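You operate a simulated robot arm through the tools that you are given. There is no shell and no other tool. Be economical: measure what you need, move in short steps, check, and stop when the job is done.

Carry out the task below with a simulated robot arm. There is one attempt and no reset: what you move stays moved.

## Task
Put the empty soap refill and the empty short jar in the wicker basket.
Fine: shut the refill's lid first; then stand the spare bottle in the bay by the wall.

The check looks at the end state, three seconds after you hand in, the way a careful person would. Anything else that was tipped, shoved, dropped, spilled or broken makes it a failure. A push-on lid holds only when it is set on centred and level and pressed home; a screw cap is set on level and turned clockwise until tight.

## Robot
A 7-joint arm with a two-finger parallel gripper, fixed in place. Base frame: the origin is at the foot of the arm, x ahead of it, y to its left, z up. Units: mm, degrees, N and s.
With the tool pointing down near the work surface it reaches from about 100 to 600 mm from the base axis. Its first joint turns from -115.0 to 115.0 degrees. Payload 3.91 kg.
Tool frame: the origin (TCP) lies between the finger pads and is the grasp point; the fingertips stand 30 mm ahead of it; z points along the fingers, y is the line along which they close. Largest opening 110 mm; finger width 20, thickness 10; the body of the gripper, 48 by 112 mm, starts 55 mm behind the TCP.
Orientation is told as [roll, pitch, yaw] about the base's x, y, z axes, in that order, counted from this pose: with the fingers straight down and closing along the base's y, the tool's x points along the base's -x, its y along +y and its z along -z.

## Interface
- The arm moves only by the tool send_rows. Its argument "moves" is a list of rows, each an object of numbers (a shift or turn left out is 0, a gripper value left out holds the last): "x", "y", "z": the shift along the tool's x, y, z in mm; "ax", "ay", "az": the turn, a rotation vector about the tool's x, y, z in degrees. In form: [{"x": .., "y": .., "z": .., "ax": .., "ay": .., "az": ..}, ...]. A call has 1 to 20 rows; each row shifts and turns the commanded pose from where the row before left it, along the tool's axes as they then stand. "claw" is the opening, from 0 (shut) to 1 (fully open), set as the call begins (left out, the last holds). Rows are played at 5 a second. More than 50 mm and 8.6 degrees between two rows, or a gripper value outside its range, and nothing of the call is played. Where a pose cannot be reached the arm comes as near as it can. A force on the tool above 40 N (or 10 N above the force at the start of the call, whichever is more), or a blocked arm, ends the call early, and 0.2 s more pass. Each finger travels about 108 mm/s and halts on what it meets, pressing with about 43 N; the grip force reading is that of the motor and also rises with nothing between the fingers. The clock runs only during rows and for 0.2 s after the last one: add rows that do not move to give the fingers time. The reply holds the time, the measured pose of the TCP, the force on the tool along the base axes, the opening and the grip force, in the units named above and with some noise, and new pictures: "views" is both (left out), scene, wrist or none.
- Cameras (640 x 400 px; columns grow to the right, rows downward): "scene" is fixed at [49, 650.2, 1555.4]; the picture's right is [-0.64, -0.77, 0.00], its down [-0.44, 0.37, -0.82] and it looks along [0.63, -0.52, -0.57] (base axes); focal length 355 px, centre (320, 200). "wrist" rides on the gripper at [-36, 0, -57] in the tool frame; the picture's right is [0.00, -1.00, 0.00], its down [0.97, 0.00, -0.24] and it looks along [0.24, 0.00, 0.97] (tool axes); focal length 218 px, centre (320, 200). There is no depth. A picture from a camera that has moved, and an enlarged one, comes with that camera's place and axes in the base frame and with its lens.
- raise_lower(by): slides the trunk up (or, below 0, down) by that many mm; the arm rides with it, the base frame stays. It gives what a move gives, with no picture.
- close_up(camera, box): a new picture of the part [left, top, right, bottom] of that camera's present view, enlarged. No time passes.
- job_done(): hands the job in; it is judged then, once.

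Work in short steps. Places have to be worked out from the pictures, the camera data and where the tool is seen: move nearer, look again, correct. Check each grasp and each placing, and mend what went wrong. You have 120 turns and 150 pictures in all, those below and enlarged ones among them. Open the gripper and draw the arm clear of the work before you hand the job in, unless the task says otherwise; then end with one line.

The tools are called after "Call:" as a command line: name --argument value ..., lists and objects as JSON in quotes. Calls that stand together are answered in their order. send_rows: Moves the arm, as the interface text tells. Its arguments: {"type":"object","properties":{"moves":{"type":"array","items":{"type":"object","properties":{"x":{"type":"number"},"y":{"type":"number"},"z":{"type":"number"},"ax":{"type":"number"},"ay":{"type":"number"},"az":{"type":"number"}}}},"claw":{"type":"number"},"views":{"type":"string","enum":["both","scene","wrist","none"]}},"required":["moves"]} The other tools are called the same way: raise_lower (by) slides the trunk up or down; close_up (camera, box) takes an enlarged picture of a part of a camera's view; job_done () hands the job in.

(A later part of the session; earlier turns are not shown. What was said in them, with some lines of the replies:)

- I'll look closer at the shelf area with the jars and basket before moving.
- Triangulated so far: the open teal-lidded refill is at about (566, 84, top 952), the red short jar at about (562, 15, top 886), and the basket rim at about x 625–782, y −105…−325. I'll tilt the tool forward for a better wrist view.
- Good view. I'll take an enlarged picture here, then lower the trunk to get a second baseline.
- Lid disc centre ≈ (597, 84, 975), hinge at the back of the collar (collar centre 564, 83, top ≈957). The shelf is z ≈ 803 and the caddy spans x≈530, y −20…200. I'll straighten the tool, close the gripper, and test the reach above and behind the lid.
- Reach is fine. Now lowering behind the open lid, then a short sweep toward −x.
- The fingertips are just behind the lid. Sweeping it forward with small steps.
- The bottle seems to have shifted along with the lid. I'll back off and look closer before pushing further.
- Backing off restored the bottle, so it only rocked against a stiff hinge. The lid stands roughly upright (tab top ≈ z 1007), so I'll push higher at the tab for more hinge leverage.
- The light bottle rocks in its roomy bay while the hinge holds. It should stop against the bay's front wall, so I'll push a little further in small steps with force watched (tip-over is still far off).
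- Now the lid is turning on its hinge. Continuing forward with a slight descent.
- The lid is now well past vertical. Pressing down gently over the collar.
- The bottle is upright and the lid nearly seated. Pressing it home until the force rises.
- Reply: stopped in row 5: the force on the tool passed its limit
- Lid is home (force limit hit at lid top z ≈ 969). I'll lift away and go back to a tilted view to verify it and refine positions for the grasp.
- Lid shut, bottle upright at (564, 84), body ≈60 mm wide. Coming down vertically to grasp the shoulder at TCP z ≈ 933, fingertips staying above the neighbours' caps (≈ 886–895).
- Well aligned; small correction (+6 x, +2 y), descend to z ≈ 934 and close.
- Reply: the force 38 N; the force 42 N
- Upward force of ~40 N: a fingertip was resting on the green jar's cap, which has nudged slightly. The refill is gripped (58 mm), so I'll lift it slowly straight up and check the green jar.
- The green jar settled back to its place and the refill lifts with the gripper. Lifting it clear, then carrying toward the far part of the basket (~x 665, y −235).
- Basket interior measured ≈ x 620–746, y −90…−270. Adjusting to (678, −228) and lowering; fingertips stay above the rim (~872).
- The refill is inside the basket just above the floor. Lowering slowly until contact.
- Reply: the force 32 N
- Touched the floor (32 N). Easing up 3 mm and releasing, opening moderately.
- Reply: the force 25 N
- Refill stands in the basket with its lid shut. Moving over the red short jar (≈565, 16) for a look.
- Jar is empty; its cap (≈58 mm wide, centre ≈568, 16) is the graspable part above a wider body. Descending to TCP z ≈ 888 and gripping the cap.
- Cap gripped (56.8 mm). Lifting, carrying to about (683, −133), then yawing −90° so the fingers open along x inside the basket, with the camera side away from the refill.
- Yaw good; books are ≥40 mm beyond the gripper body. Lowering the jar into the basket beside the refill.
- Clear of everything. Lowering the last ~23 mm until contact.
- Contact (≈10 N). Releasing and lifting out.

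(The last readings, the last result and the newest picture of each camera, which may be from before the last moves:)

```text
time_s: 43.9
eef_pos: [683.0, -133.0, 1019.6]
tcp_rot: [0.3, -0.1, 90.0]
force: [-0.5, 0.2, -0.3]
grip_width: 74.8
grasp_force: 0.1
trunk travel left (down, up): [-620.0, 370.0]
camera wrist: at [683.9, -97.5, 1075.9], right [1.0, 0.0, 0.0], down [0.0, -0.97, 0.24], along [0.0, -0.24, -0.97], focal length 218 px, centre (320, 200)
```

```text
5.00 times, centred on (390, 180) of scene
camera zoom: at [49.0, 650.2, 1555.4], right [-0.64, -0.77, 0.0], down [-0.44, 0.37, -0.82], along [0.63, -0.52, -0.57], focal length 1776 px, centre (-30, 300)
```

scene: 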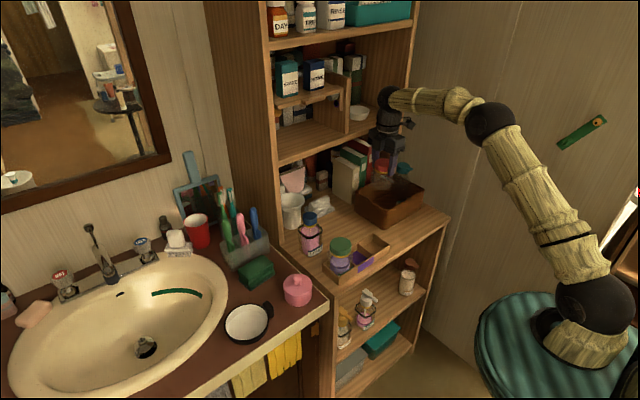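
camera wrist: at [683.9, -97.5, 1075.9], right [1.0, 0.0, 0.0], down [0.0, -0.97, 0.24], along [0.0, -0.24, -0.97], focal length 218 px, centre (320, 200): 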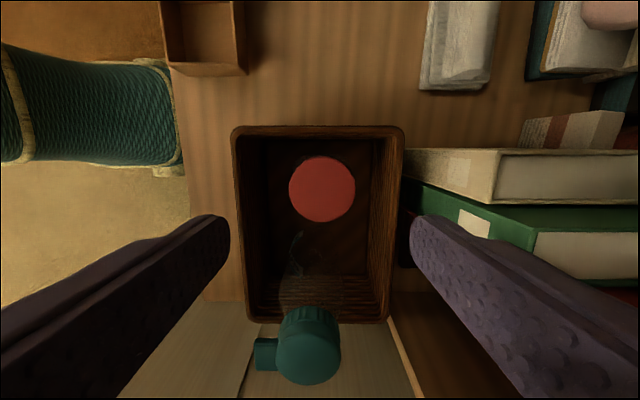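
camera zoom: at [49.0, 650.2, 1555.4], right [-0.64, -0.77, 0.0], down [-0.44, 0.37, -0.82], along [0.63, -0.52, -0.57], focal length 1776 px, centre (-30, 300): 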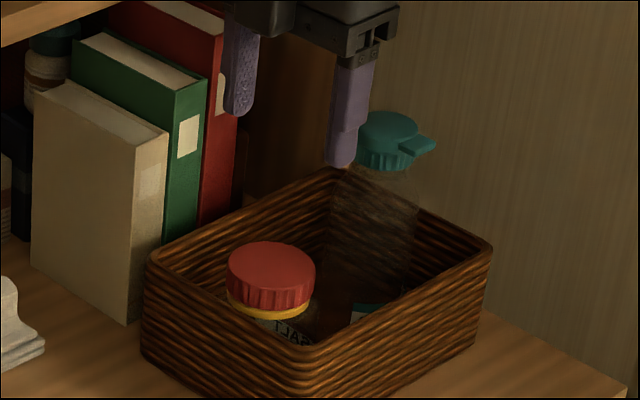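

Both items stand in the basket. Rotating back to yaw 0 and moving over for a look at the spare bottle and the free bays.

Call:
send_rows --moves '[{"z": -40}, {"az": 8.5}, {"az": 8.5}, {"az": 8.5}, {"az": 8.5}, {"az": 8.5}, {"az": 8.5}, {"az": 8.5}, {"az": 8.5}, {"az": 8.5}, {"az": 8.5}, {"az": 5}, {"x": 15, "y": 45}, {"x": 15, "y": 45}, {"x": 15, "y": 45}, {"x": 15, "y": 45}, {"x": 15, "y": 45}, {"x": 5, "y": 25}, {}]' --views "wrist"

Call:
close_up --camera "wrist" --box '[200, 40, 440, 190]'

Call:
close_up --camera "scene" --box '[290, 195, 390, 285]'

```text
time_s: 47.9
eef_pos: [603.3, 117.5, 1060.0]
tcp_rot: [0.0, 0.3, 0.1]
force: [0.2, -0.5, 0.6]
grip_width: 74.8
grasp_force: 0.1
trunk travel left (down, up): [-620.0, 370.0]
camera wrist: at [640.4, 117.1, 1115.5], right [0.0, -1.0, 0.0], down [-0.97, 0.0, 0.24], along [-0.24, 0.0, -0.97], focal length 218 px, centre (320, 200)
```

wrist: 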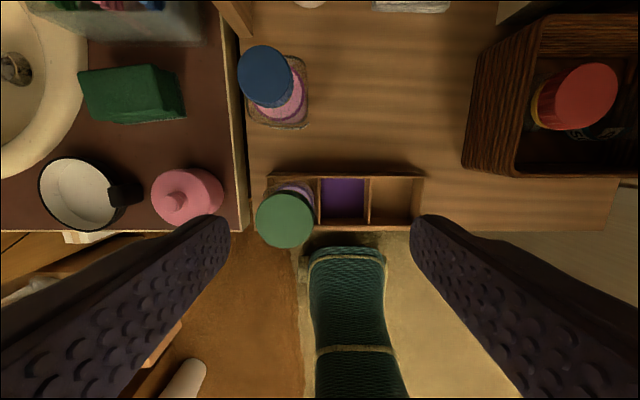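

```text
2.67 times, centred on (320, 115) of wrist
camera zoom: at [640.4, 117.1, 1115.5], right [0.0, -1.0, 0.0], down [-0.97, 0.0, 0.24], along [-0.24, 0.0, -0.97], focal length 582 px, centre (320, 427)
```

zoom: 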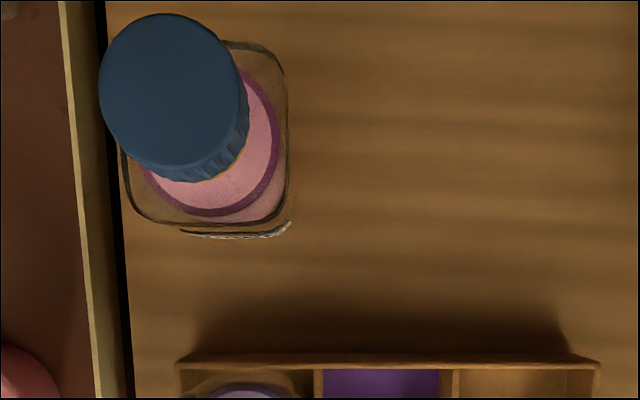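

```text
4.44 times, centred on (340, 240) of scene
camera zoom: at [49.0, 650.2, 1555.4], right [-0.64, -0.77, 0.0], down [-0.44, 0.37, -0.82], along [0.63, -0.52, -0.57], focal length 1579 px, centre (231, 22)
```

zoom: 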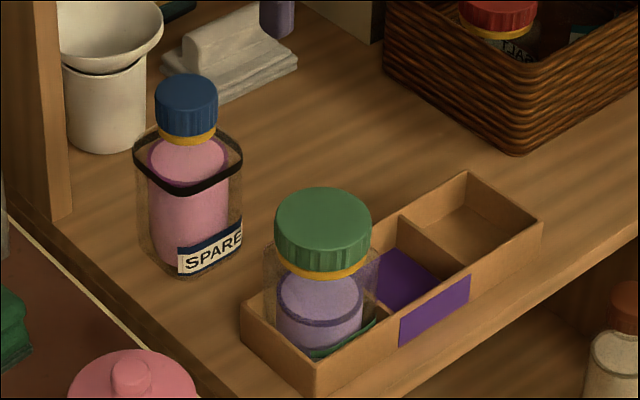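

Spare bottle: cap top ≈ (692, 158, 938), cap ≈40 mm, body ≈60 mm square and axis-aligned. Right (wall-side) bay centre ≈ (566, 16), ~65 mm inside. Moving above the spare bottle.

Call:
send_rows --moves '[{"x": -45, "y": 20}, {"x": -44, "y": 20}, {"z": 45}, {}]' --views "wrist"

Call:
close_up --camera "scene" --box '[280, 170, 380, 260]'

```text
time_s: 48.9
eef_pos: [690.9, 156.1, 1013.3]
tcp_rot: [0.2, 0.3, 0.0]
force: [-0.3, 0.6, -0.1]
grip_width: 74.6
grasp_force: 0.1
trunk travel left (down, up): [-620.0, 370.0]
camera wrist: at [728.3, 156.3, 1069.9], right [0.0, -1.0, 0.0], down [-0.97, 0.0, 0.25], along [-0.25, 0.0, -0.97], focal length 218 px, centre (320, 200)
```

wrist: 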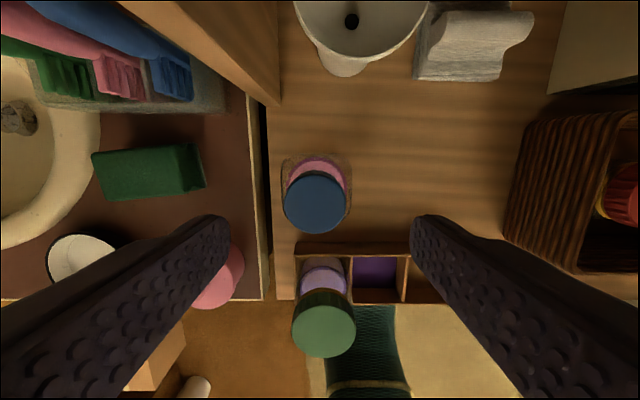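

```text
4.44 times, centred on (330, 215) of scene
camera zoom: at [49.0, 650.2, 1555.4], right [-0.64, -0.77, 0.0], down [-0.44, 0.37, -0.82], along [0.63, -0.52, -0.57], focal length 1579 px, centre (276, 133)
```

zoom: 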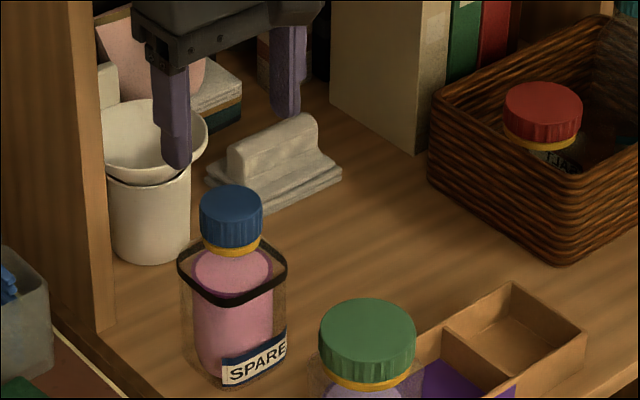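

Cap centre ≈ (694, 159). Small correction, descend to TCP z ≈ 928 and grip the cap.

Call:
send_rows --moves '[{"x": -3, "y": 2.5}, {"z": 35}, {"z": 30}, {"z": 12}, {"z": 8}, {}]' --views "none"

Call:
send_rows --moves '[{}, {}, {}, {}]' --claw 0.25 --views "wrist"

Call:
close_up --camera "scene" --box '[280, 170, 380, 260]'

```text
time_s: 50.3
eef_pos: [695.6, 159.3, 929.4]
tcp_rot: [0.1, 0.2, 0.0]
force: [0.5, 0.9, -0.2]
grip_width: 74.7
grasp_force: 0.1
trunk travel left (down, up): [-620.0, 370.0]
```

```text
time_s: 51.3
eef_pos: [694.9, 160.6, 932.7]
tcp_rot: [0.2, 0.0, 0.0]
force: [4.3, 1.3, 20.1]
grip_width: 45.6
grasp_force: 42.7
trunk travel left (down, up): [-620.0, 370.0]
camera wrist: at [731.5, 159.2, 989.6], right [0.0, -1.0, 0.0], down [-0.97, 0.0, 0.24], along [-0.24, 0.0, -0.97], focal length 218 px, centre (320, 200)
```

wrist: 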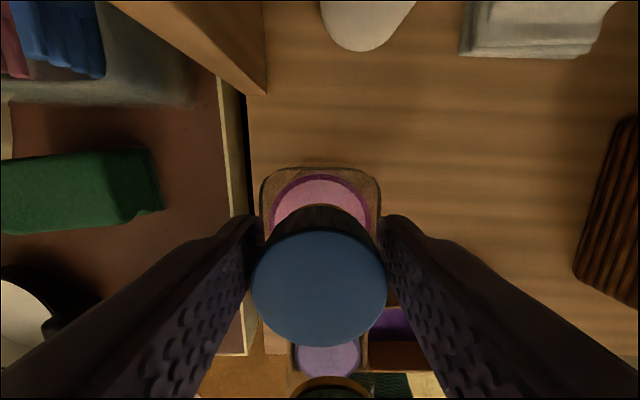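

```text
4.44 times, centred on (330, 215) of scene
camera zoom: at [49.0, 650.2, 1555.4], right [-0.64, -0.77, 0.0], down [-0.44, 0.37, -0.82], along [0.63, -0.52, -0.57], focal length 1579 px, centre (276, 133)
```

zoom: 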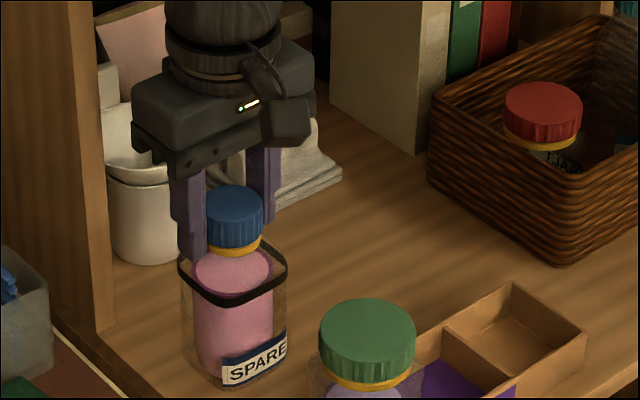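

The grip width (45.6) and 20 N upward push suggest the tips are wedged on the sloped shoulder. I'll reopen, raise ~8 mm and regrip on the cap only.

Call:
send_rows --moves '[{}, {}, {"z": -10}, {}]' --claw 0.55 --views "none"

Call:
send_rows --moves '[{}, {}, {}]' --claw 0.25 --views "none"

Call:
close_up --camera "scene" --box '[280, 170, 380, 260]'

```text
time_s: 52.3
eef_pos: [695.3, 159.7, 940.0]
tcp_rot: [0.2, 0.2, -0.1]
force: [0.3, 0.4, -0.3]
grip_width: 60.4
grasp_force: 0.0
trunk travel left (down, up): [-620.0, 370.0]
```

```text
time_s: 53.1
eef_pos: [695.2, 159.7, 941.3]
tcp_rot: [0.1, 0.1, -0.1]
force: [-0.7, 0.0, 3.2]
grip_width: 37.6
grasp_force: 42.9
trunk travel left (down, up): [-620.0, 370.0]
```

```text
4.44 times, centred on (330, 215) of scene
camera zoom: at [49.0, 650.2, 1555.4], right [-0.64, -0.77, 0.0], down [-0.44, 0.37, -0.82], along [0.63, -0.52, -0.57], focal length 1579 px, centre (276, 133)
```

zoom: 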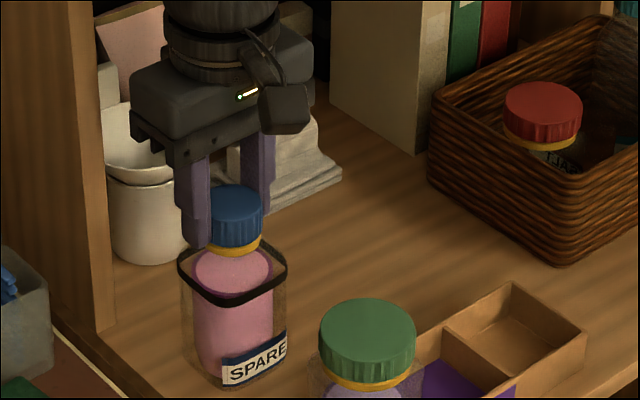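

Clean grip on the cap (37.6 mm). Lifting, moving −y at constant x, then −x over the right bay.

Call:
send_rows --moves '[{"z": -10}, {"z": -30}, {"z": -35}, {"y": -36}, {"y": -36}, {"y": -36}, {"y": -36}, {"x": 43}, {"x": 43}, {"x": 43}, {}]' --views "wrist"

Call:
close_up --camera "scene" --box '[320, 170, 420, 270]'

Call:
close_up --camera "wrist" --box '[200, 60, 440, 210]'

```text
time_s: 55.5
eef_pos: [568.5, 17.7, 1014.4]
tcp_rot: [0.2, 0.2, 0.0]
force: [-0.3, -0.5, -2.6]
grip_width: 37.3
grasp_force: 43.1
trunk travel left (down, up): [-620.0, 370.0]
camera wrist: at [605.1, 16.7, 1070.7], right [0.0, -1.0, 0.0], down [-0.97, 0.0, 0.24], along [-0.24, 0.0, -0.97], focal length 218 px, centre (320, 200)
```

wrist: 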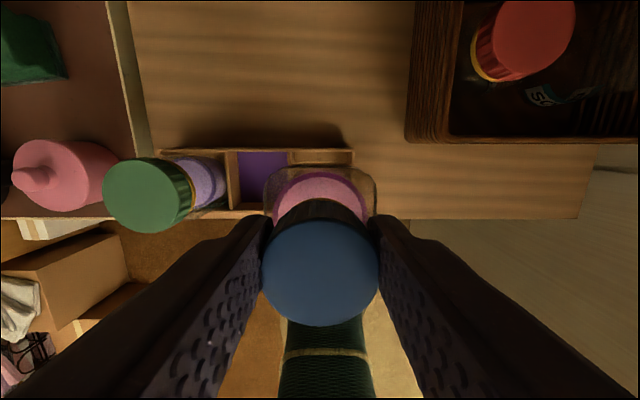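

```text
4.00 times, centred on (370, 220) of scene
camera zoom: at [49.0, 650.2, 1555.4], right [-0.64, -0.77, 0.0], down [-0.44, 0.37, -0.82], along [0.63, -0.52, -0.57], focal length 1421 px, centre (120, 120)
```

zoom: 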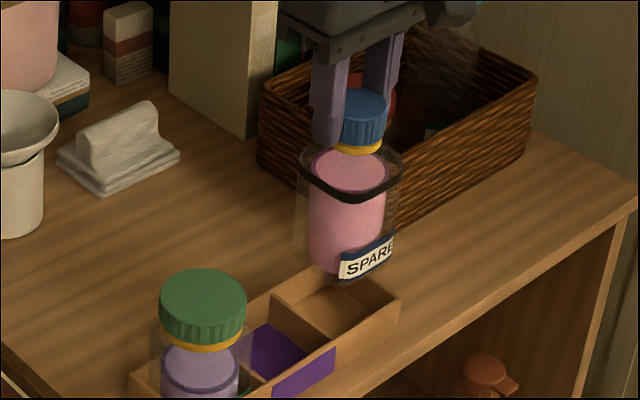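

```text
2.67 times, centred on (320, 135) of wrist
camera zoom: at [605.1, 16.7, 1070.7], right [0.0, -1.0, 0.0], down [-0.97, 0.0, 0.24], along [-0.24, 0.0, -0.97], focal length 582 px, centre (320, 373)
```

zoom: 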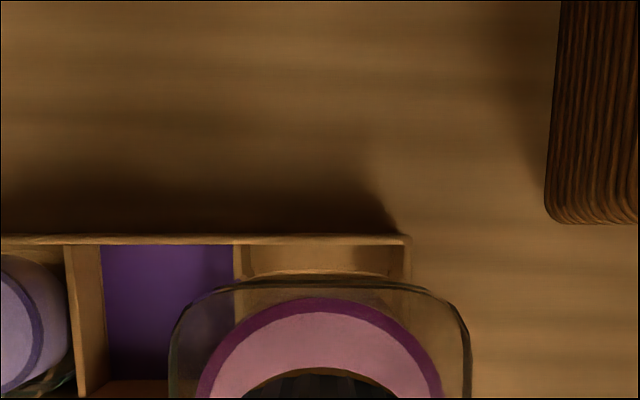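

Bottle centre ≈ (567, 17) versus bay interior ≈ x 536–599, y −15…49 — aligned. Lowering until the base is just above the walls, then checking.

Call:
send_rows --moves '[{"z": 12}, {"z": 8}, {}]' --views "none"

Call:
close_up --camera "scene" --box '[345, 200, 415, 260]'

Call:
close_up --camera "wrist" --box '[240, 110, 400, 210]'

```text
time_s: 56.3
eef_pos: [568.4, 16.7, 993.2]
tcp_rot: [0.2, 0.4, 0.1]
force: [-0.3, 0.0, -2.1]
grip_width: 37.3
grasp_force: 43.0
trunk travel left (down, up): [-620.0, 370.0]
```

```text
6.67 times, centred on (380, 230) of scene
camera zoom: at [49.0, 650.2, 1555.4], right [-0.64, -0.77, 0.0], down [-0.44, 0.37, -0.82], along [0.63, -0.52, -0.57], focal length 2368 px, centre (-80, 0)
```

zoom: 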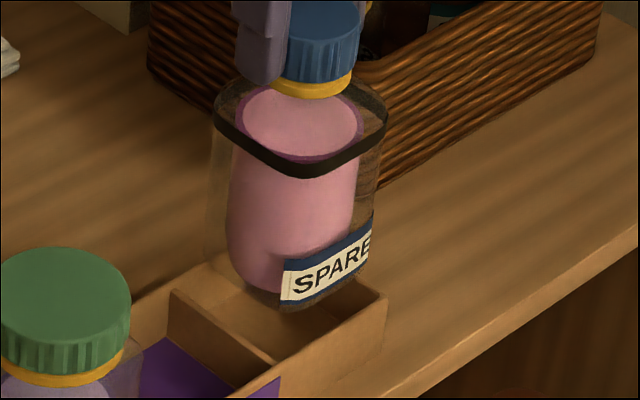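

```text
4.00 times, centred on (320, 160) of wrist
camera zoom: at [605.1, 16.6, 1050.3], right [0.0, -1.0, 0.0], down [-0.97, 0.0, 0.24], along [-0.24, 0.0, -0.97], focal length 873 px, centre (320, 360)
```

zoom: 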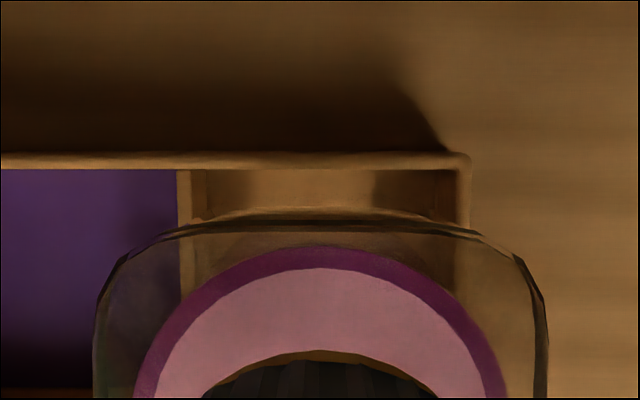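

Aligned in y (bay centre 324 px, bottle 322 px); shifting 1 mm in +x and lowering into the bay with force watched.

Call:
send_rows --moves '[{"x": -1, "z": 5}, {"z": 5}, {"z": 5}, {"z": 5}, {"z": 5}, {}]' --views "none"

Call:
close_up --camera "scene" --box '[345, 200, 415, 260]'

```text
time_s: 57.8
eef_pos: [567.5, 16.2, 975.8]
tcp_rot: [0.1, -0.4, 0.0]
force: [-2.0, 1.5, 17.3]
grip_width: 37.5
grasp_force: 43.3
trunk travel left (down, up): [-620.0, 370.0]
stopped in row 6: the force on the tool passed its limit (the readings are from after the stop); the commanded pose is now the measured one
```

```text
6.67 times, centred on (380, 230) of scene
camera zoom: at [49.0, 650.2, 1555.4], right [-0.64, -0.77, 0.0], down [-0.44, 0.37, -0.82], along [0.63, -0.52, -0.57], focal length 2368 px, centre (-80, 0)
```

zoom: 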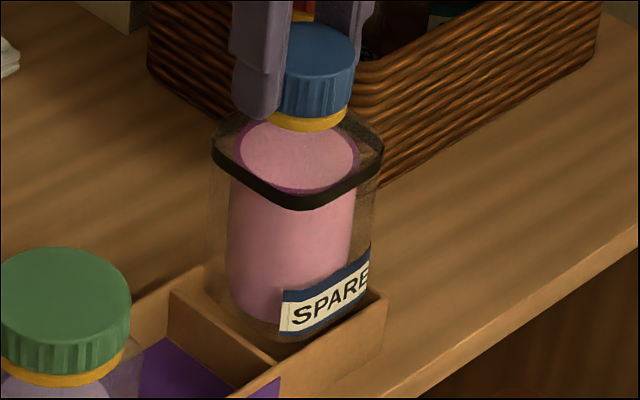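

The base met a wall top at TCP z ≈ 976. Backing up a few mm and checking the alignment from the wrist camera.

Call:
send_rows --moves '[{"z": -6}, {}]' --views "none"

Call:
close_up --camera "wrist" --box '[256, 120, 384, 200]'

Call:
close_up --camera "scene" --box '[360, 220, 408, 250]'

```text
time_s: 58.4
eef_pos: [568.7, 15.2, 978.3]
tcp_rot: [0.1, -0.2, 0.0]
force: [0.0, 0.3, -3.0]
grip_width: 37.2
grasp_force: 43.2
trunk travel left (down, up): [-620.0, 370.0]
```

```text
5.00 times, centred on (320, 160) of wrist
camera zoom: at [605.6, 14.8, 1035.2], right [0.0, -1.0, 0.0], down [-0.97, 0.0, 0.24], along [-0.24, 0.0, -0.97], focal length 1091 px, centre (320, 400)
```

zoom: 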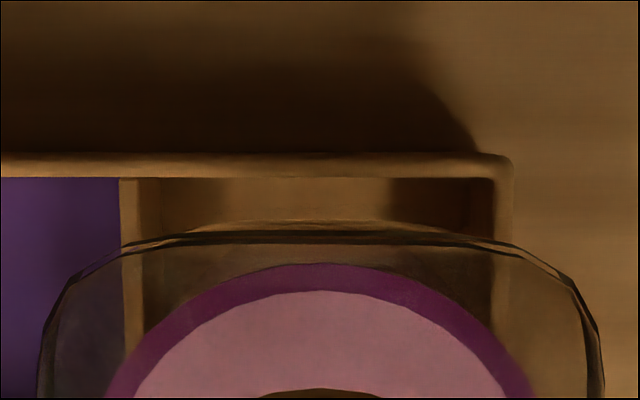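

```text
13.33 times, centred on (384, 235) of scene
camera zoom: at [49.0, 650.2, 1555.4], right [-0.64, -0.77, 0.0], down [-0.44, 0.37, -0.82], along [0.63, -0.52, -0.57], focal length 4736 px, centre (-533, -267)
```

zoom: 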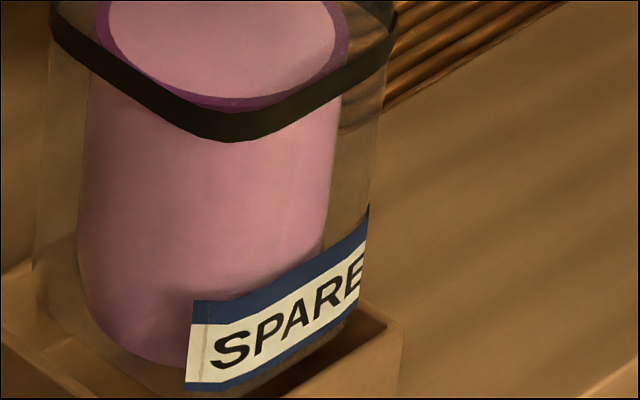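

The tilt change at contact suggests the back wall was touched. Shifting 2 mm toward −x and trying again gently.

Call:
send_rows --moves '[{"x": 2}, {"z": 3}, {"z": 3}, {"z": 3}, {"z": 3}, {}]' --views "none"

Call:
close_up --camera "scene" --box '[345, 200, 415, 260]'

```text
time_s: 59.5
eef_pos: [569.7, 14.8, 975.1]
tcp_rot: [0.2, -0.9, 0.1]
force: [-3.0, 0.9, 19.0]
grip_width: 37.5
grasp_force: 42.5
trunk travel left (down, up): [-620.0, 370.0]
stopped in row 5: the force on the tool passed its limit (the readings are from after the stop); the commanded pose is now the measured one
```

```text
6.67 times, centred on (380, 230) of scene
camera zoom: at [49.0, 650.2, 1555.4], right [-0.64, -0.77, 0.0], down [-0.44, 0.37, -0.82], along [0.63, -0.52, -0.57], focal length 2368 px, centre (-80, 0)
```

zoom: 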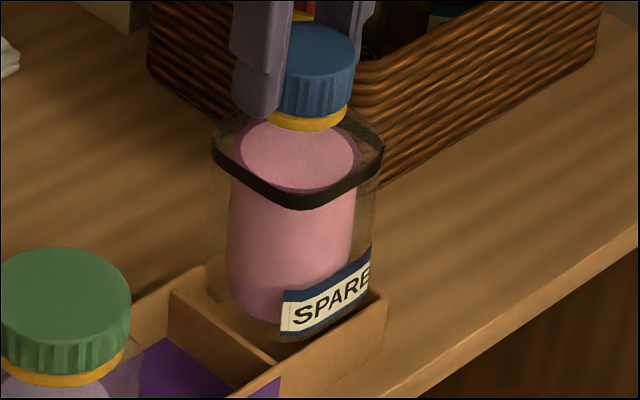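

Contact again at the back side with the tool pitching −0.9°. Raising, restoring the pitch, and moving further toward −x; then checking.

Call:
send_rows --moves '[{"z": -8}, {"ay": 0.9, "x": 3}, {}, {}]' --views "none"

Call:
close_up --camera "wrist" --box '[256, 120, 384, 200]'

Call:
close_up --camera "scene" --box '[345, 200, 415, 260]'

```text
time_s: 60.5
eef_pos: [567.3, 15.1, 980.7]
tcp_rot: [0.2, 0.2, 0.0]
force: [0.3, 0.3, -2.7]
grip_width: 37.2
grasp_force: 42.8
trunk travel left (down, up): [-620.0, 370.0]
```

```text
5.00 times, centred on (320, 160) of wrist
camera zoom: at [603.9, 14.6, 1036.8], right [0.0, -1.0, 0.0], down [-0.97, 0.0, 0.24], along [-0.24, 0.0, -0.97], focal length 1091 px, centre (320, 400)
```

zoom: 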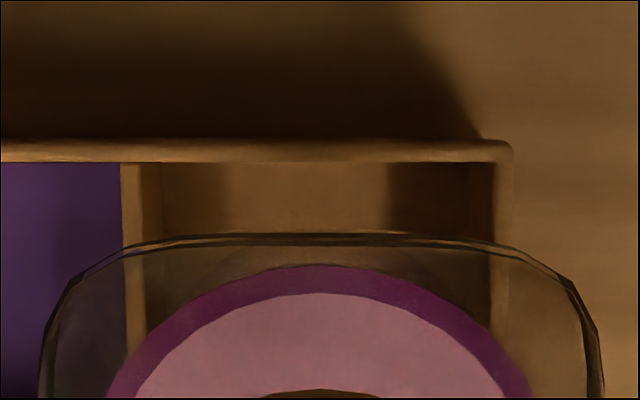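

```text
6.67 times, centred on (380, 230) of scene
camera zoom: at [49.0, 650.2, 1555.4], right [-0.64, -0.77, 0.0], down [-0.44, 0.37, -0.82], along [0.63, -0.52, -0.57], focal length 2368 px, centre (-80, 0)
```

zoom: 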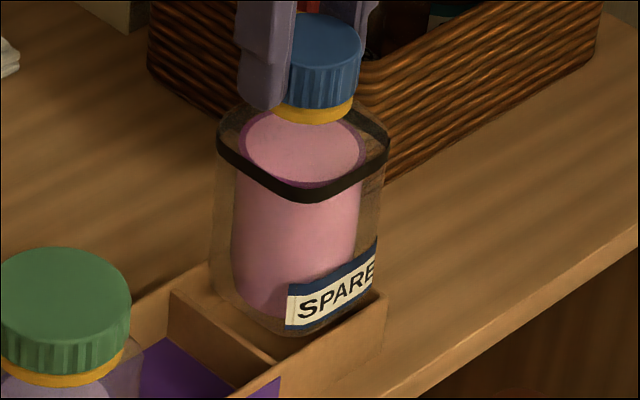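

Bottle is now ~3 mm further forward and level. Trying again here in 2 mm steps.

Call:
send_rows --moves '[{"z": 2}, {"z": 2}, {"z": 2}, {"z": 2}, {}]' --views "none"

Call:
close_up --camera "scene" --box '[345, 200, 415, 260]'

```text
time_s: 61.7
eef_pos: [566.6, 15.3, 974.8]
tcp_rot: [0.2, -0.2, 0.1]
force: [0.8, 0.8, 16.3]
grip_width: 37.2
grasp_force: 42.7
trunk travel left (down, up): [-620.0, 370.0]
```

```text
6.67 times, centred on (380, 230) of scene
camera zoom: at [49.0, 650.2, 1555.4], right [-0.64, -0.77, 0.0], down [-0.44, 0.37, -0.82], along [0.63, -0.52, -0.57], focal length 2368 px, centre (-80, 0)
```

zoom: 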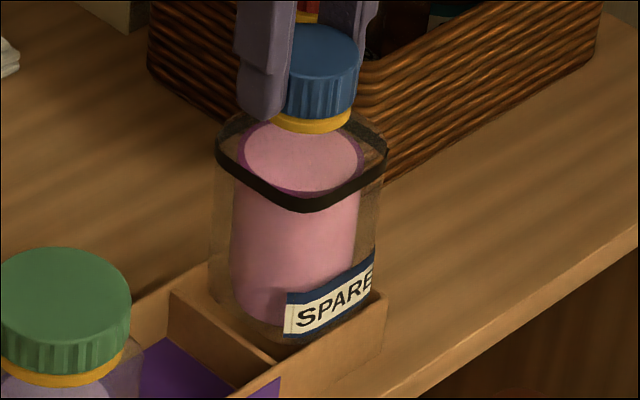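

The pitch dip also appears in pure floor contacts, so it isn't directional. Geometry says the body centre is ~3 mm in front of the TCP, so the front wall is likely the obstacle. Raising, levelling, and shifting +4 mm in x.

Call:
send_rows --moves '[{"z": -8}, {"x": -4}, {}, {}]' --views "none"

Call:
close_up --camera "wrist" --box '[256, 120, 384, 200]'

Call:
close_up --camera "scene" --box '[345, 200, 415, 260]'

```text
time_s: 62.7
eef_pos: [571.8, 15.3, 980.1]
tcp_rot: [0.2, 0.1, -0.1]
force: [0.9, 0.7, -2.3]
grip_width: 37.1
grasp_force: 42.5
trunk travel left (down, up): [-620.0, 370.0]
```

```text
5.00 times, centred on (320, 160) of wrist
camera zoom: at [607.9, 15.0, 1036.9], right [0.0, -1.0, 0.0], down [-0.97, 0.0, 0.24], along [-0.24, 0.0, -0.97], focal length 1091 px, centre (320, 400)
```

zoom: 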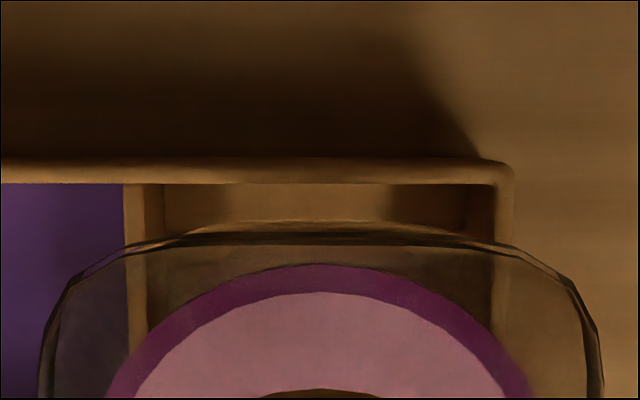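

```text
6.67 times, centred on (380, 230) of scene
camera zoom: at [49.0, 650.2, 1555.4], right [-0.64, -0.77, 0.0], down [-0.44, 0.37, -0.82], along [0.63, -0.52, -0.57], focal length 2368 px, centre (-80, 0)
```

zoom: 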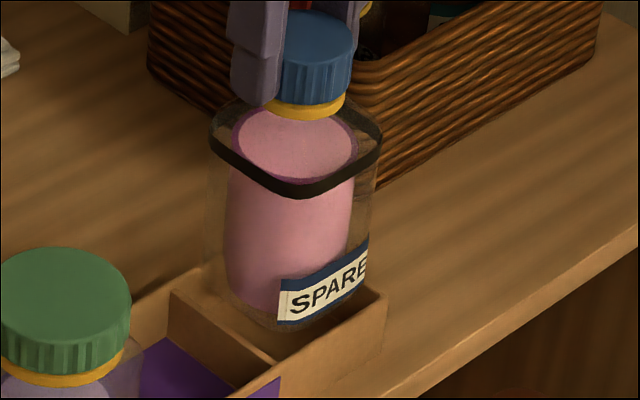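

Trying the descent here, 2 mm steps.

Call:
send_rows --moves '[{"z": 3}, {"z": 3}, {"z": 2}, {"z": 2}, {}]' --views "none"

Call:
close_up --camera "scene" --box '[345, 200, 415, 260]'

Call:
close_up --camera "wrist" --box '[256, 120, 384, 200]'

```text
time_s: 63.9
eef_pos: [571.3, 15.4, 971.0]
tcp_rot: [0.2, 0.1, 0.0]
force: [0.2, 0.0, -1.7]
grip_width: 36.7
grasp_force: 43.4
trunk travel left (down, up): [-620.0, 370.0]
```

```text
6.67 times, centred on (380, 230) of scene
camera zoom: at [49.0, 650.2, 1555.4], right [-0.64, -0.77, 0.0], down [-0.44, 0.37, -0.82], along [0.63, -0.52, -0.57], focal length 2368 px, centre (-80, 0)
```

zoom: 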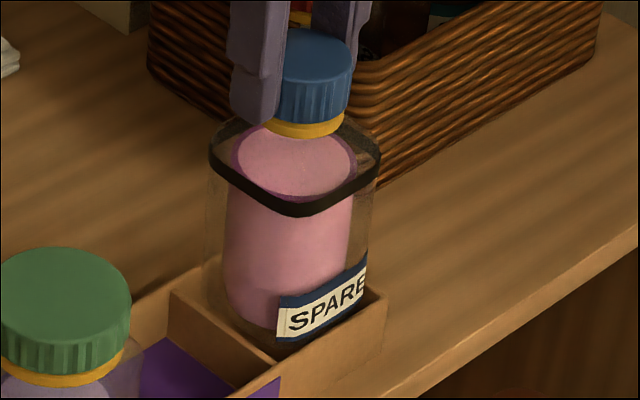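

```text
5.00 times, centred on (320, 160) of wrist
camera zoom: at [607.4, 14.7, 1027.2], right [0.0, -1.0, 0.0], down [-0.97, 0.0, 0.24], along [-0.24, 0.0, -0.97], focal length 1091 px, centre (320, 400)
```

zoom: 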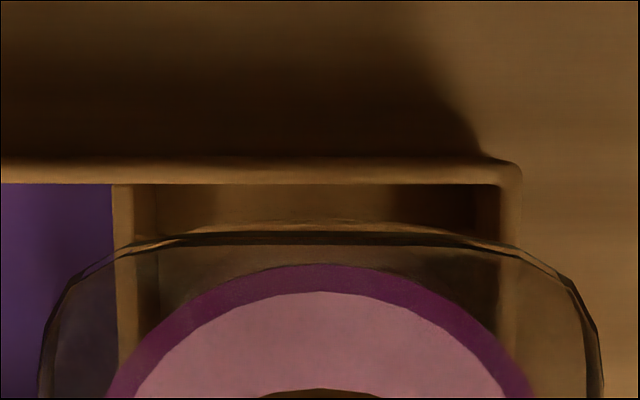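

No contact force now at z = 971 — it has slipped below the wall tops. Continuing down.

Call:
send_rows --moves '[{"z": 4}, {"z": 4}, {"z": 4}, {"z": 4}, {"z": 3}, {}]' --views "none"

Call:
close_up --camera "scene" --box '[345, 200, 415, 260]'

```text
time_s: 65.3
eef_pos: [570.9, 14.4, 951.3]
tcp_rot: [0.2, 0.1, 0.1]
force: [-0.1, -0.3, -2.7]
grip_width: 37.1
grasp_force: 43.4
trunk travel left (down, up): [-620.0, 370.0]
```

```text
6.67 times, centred on (380, 230) of scene
camera zoom: at [49.0, 650.2, 1555.4], right [-0.64, -0.77, 0.0], down [-0.44, 0.37, -0.82], along [0.63, -0.52, -0.57], focal length 2368 px, centre (-80, 0)
```

zoom: 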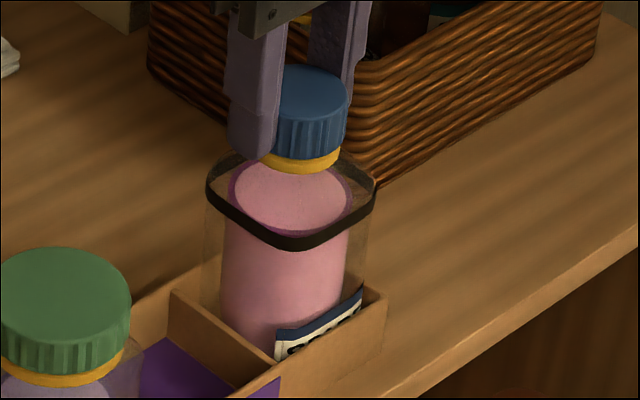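

Sliding in freely. Lowering the final few millimetres to floor contact.

Call:
send_rows --moves '[{"z": 2}, {"z": 2}, {"z": 1.5}, {"z": 1.5}, {"z": 1}, {}]' --views "none"

```text
time_s: 66.7
eef_pos: [569.3, 16.2, 944.8]
tcp_rot: [0.3, -0.2, 0.1]
force: [-2.1, 1.1, 22.9]
grip_width: 37.4
grasp_force: 42.8
trunk travel left (down, up): [-620.0, 370.0]
```

Floor reached (23 N). Easing and releasing, then lifting straight up.

Call:
send_rows --moves '[{"z": -1.5}, {}]' --views "none"

Call:
send_rows --moves '[{}, {}, {"z": -10}, {"z": -30}, {"z": -40}, {"z": -40}, {"x": 40}, {"x": 40}, {}]' --claw 0.6 --views "both"

Call:
close_up --camera "scene" --box '[300, 140, 460, 270]'

```text
time_s: 67.3
eef_pos: [570.3, 14.6, 945.6]
tcp_rot: [0.1, -0.2, -0.1]
force: [2.0, 0.0, 18.3]
grip_width: 37.2
grasp_force: 42.7
trunk travel left (down, up): [-620.0, 370.0]
```

```text
time_s: 69.3
eef_pos: [489.1, 16.2, 1063.5]
tcp_rot: [0.1, 0.1, -0.1]
force: [0.6, -0.4, -0.6]
grip_width: 66.0
grasp_force: 0.0
trunk travel left (down, up): [-620.0, 370.0]
camera wrist: at [525.6, 15.0, 1119.7], right [0.0, -1.0, 0.0], down [-0.97, 0.0, 0.24], along [-0.24, 0.0, -0.97], focal length 218 px, centre (320, 200)
```

scene: 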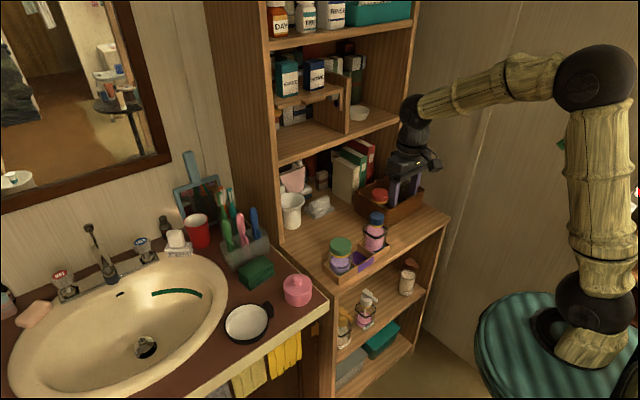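
wrist: 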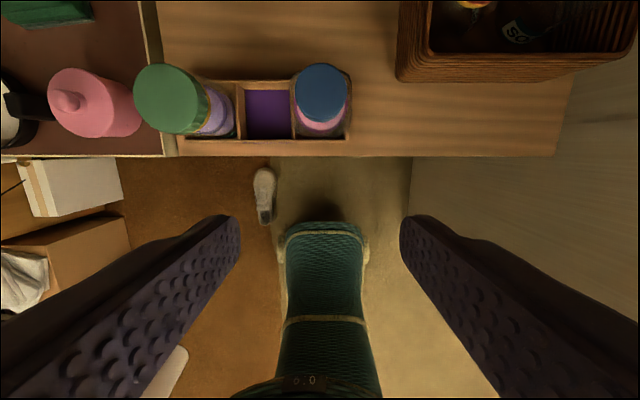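

```text
3.08 times, centred on (380, 205) of scene
camera zoom: at [49.0, 650.2, 1555.4], right [-0.64, -0.77, 0.0], down [-0.44, 0.37, -0.82], along [0.63, -0.52, -0.57], focal length 1093 px, centre (135, 185)
```

zoom: 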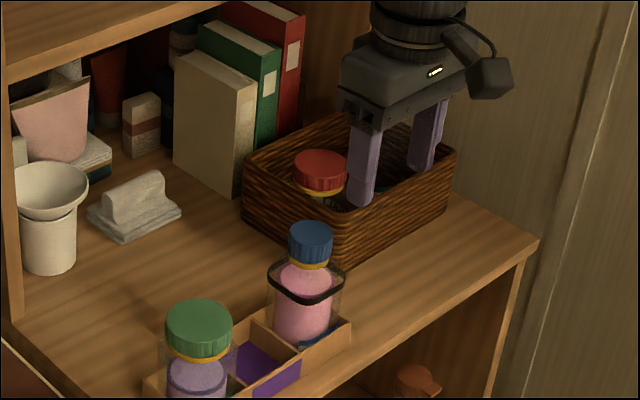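

The spare stands in the wall-side bay. Withdrawing the arm and making a final check of the basket.

Call:
send_rows --moves '[{"x": 45, "z": -30}, {"x": 45, "z": -40}, {"z": -45}, {"z": -45}, {"y": 45}, {}]' --views "none"

Call:
close_up --camera "scene" --box '[300, 140, 460, 280]'

```text
refused: row 1 steps farther than a row can; nothing moved
```

```text
2.86 times, centred on (380, 210) of scene
camera zoom: at [49.0, 650.2, 1555.4], right [-0.64, -0.77, 0.0], down [-0.44, 0.37, -0.82], along [0.63, -0.52, -0.57], focal length 1015 px, centre (149, 171)
```

zoom: 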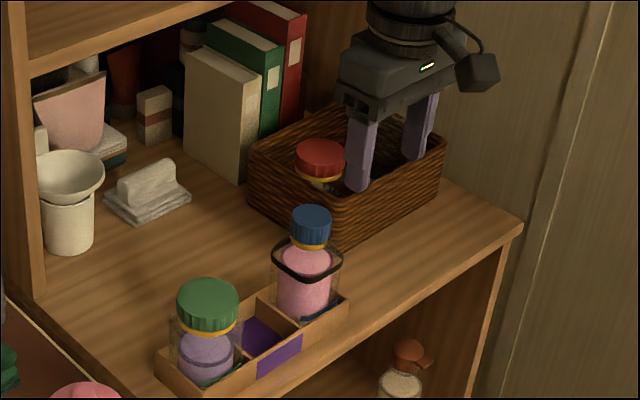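

The step was too large; repeating with smaller rows.

Call:
send_rows --moves '[{"x": 40, "z": -25}, {"x": 40, "z": -25}, {"z": -45}, {"z": -45}, {"z": -45}, {}]' --views "none"

Call:
close_up --camera "scene" --box '[300, 140, 460, 280]'

```text
time_s: 70.7
eef_pos: [412.0, 15.3, 1249.9]
tcp_rot: [0.2, 0.0, -0.2]
force: [-0.7, -0.5, 0.0]
grip_width: 66.0
grasp_force: 0.0
trunk travel left (down, up): [-620.0, 370.0]
```

```text
2.86 times, centred on (380, 210) of scene
camera zoom: at [49.0, 650.2, 1555.4], right [-0.64, -0.77, 0.0], down [-0.44, 0.37, -0.82], along [0.63, -0.52, -0.57], focal length 1015 px, centre (149, 171)
```

zoom: 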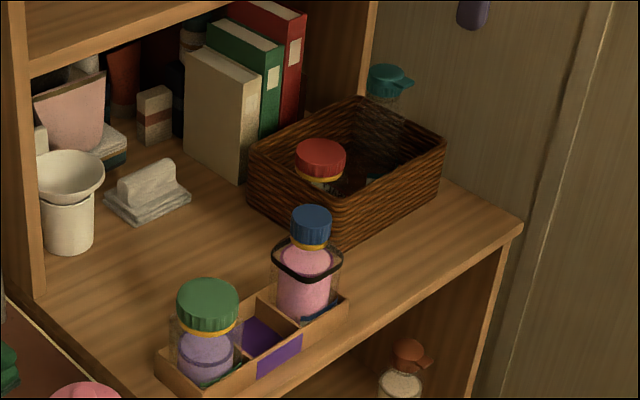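

Everything is in place: the shut refill and the short jar are in the basket, the spare stands in the wall-side bay, and the arm is clear. Handing in.

Call:
job_done

```text
The job is handed in.
```

The refill, with its lid pressed shut, and the empty short jar are standing in the wicker basket; the spare bottle stands in the bay by the wall, and in the last picture nothing else looks tipped or moved.
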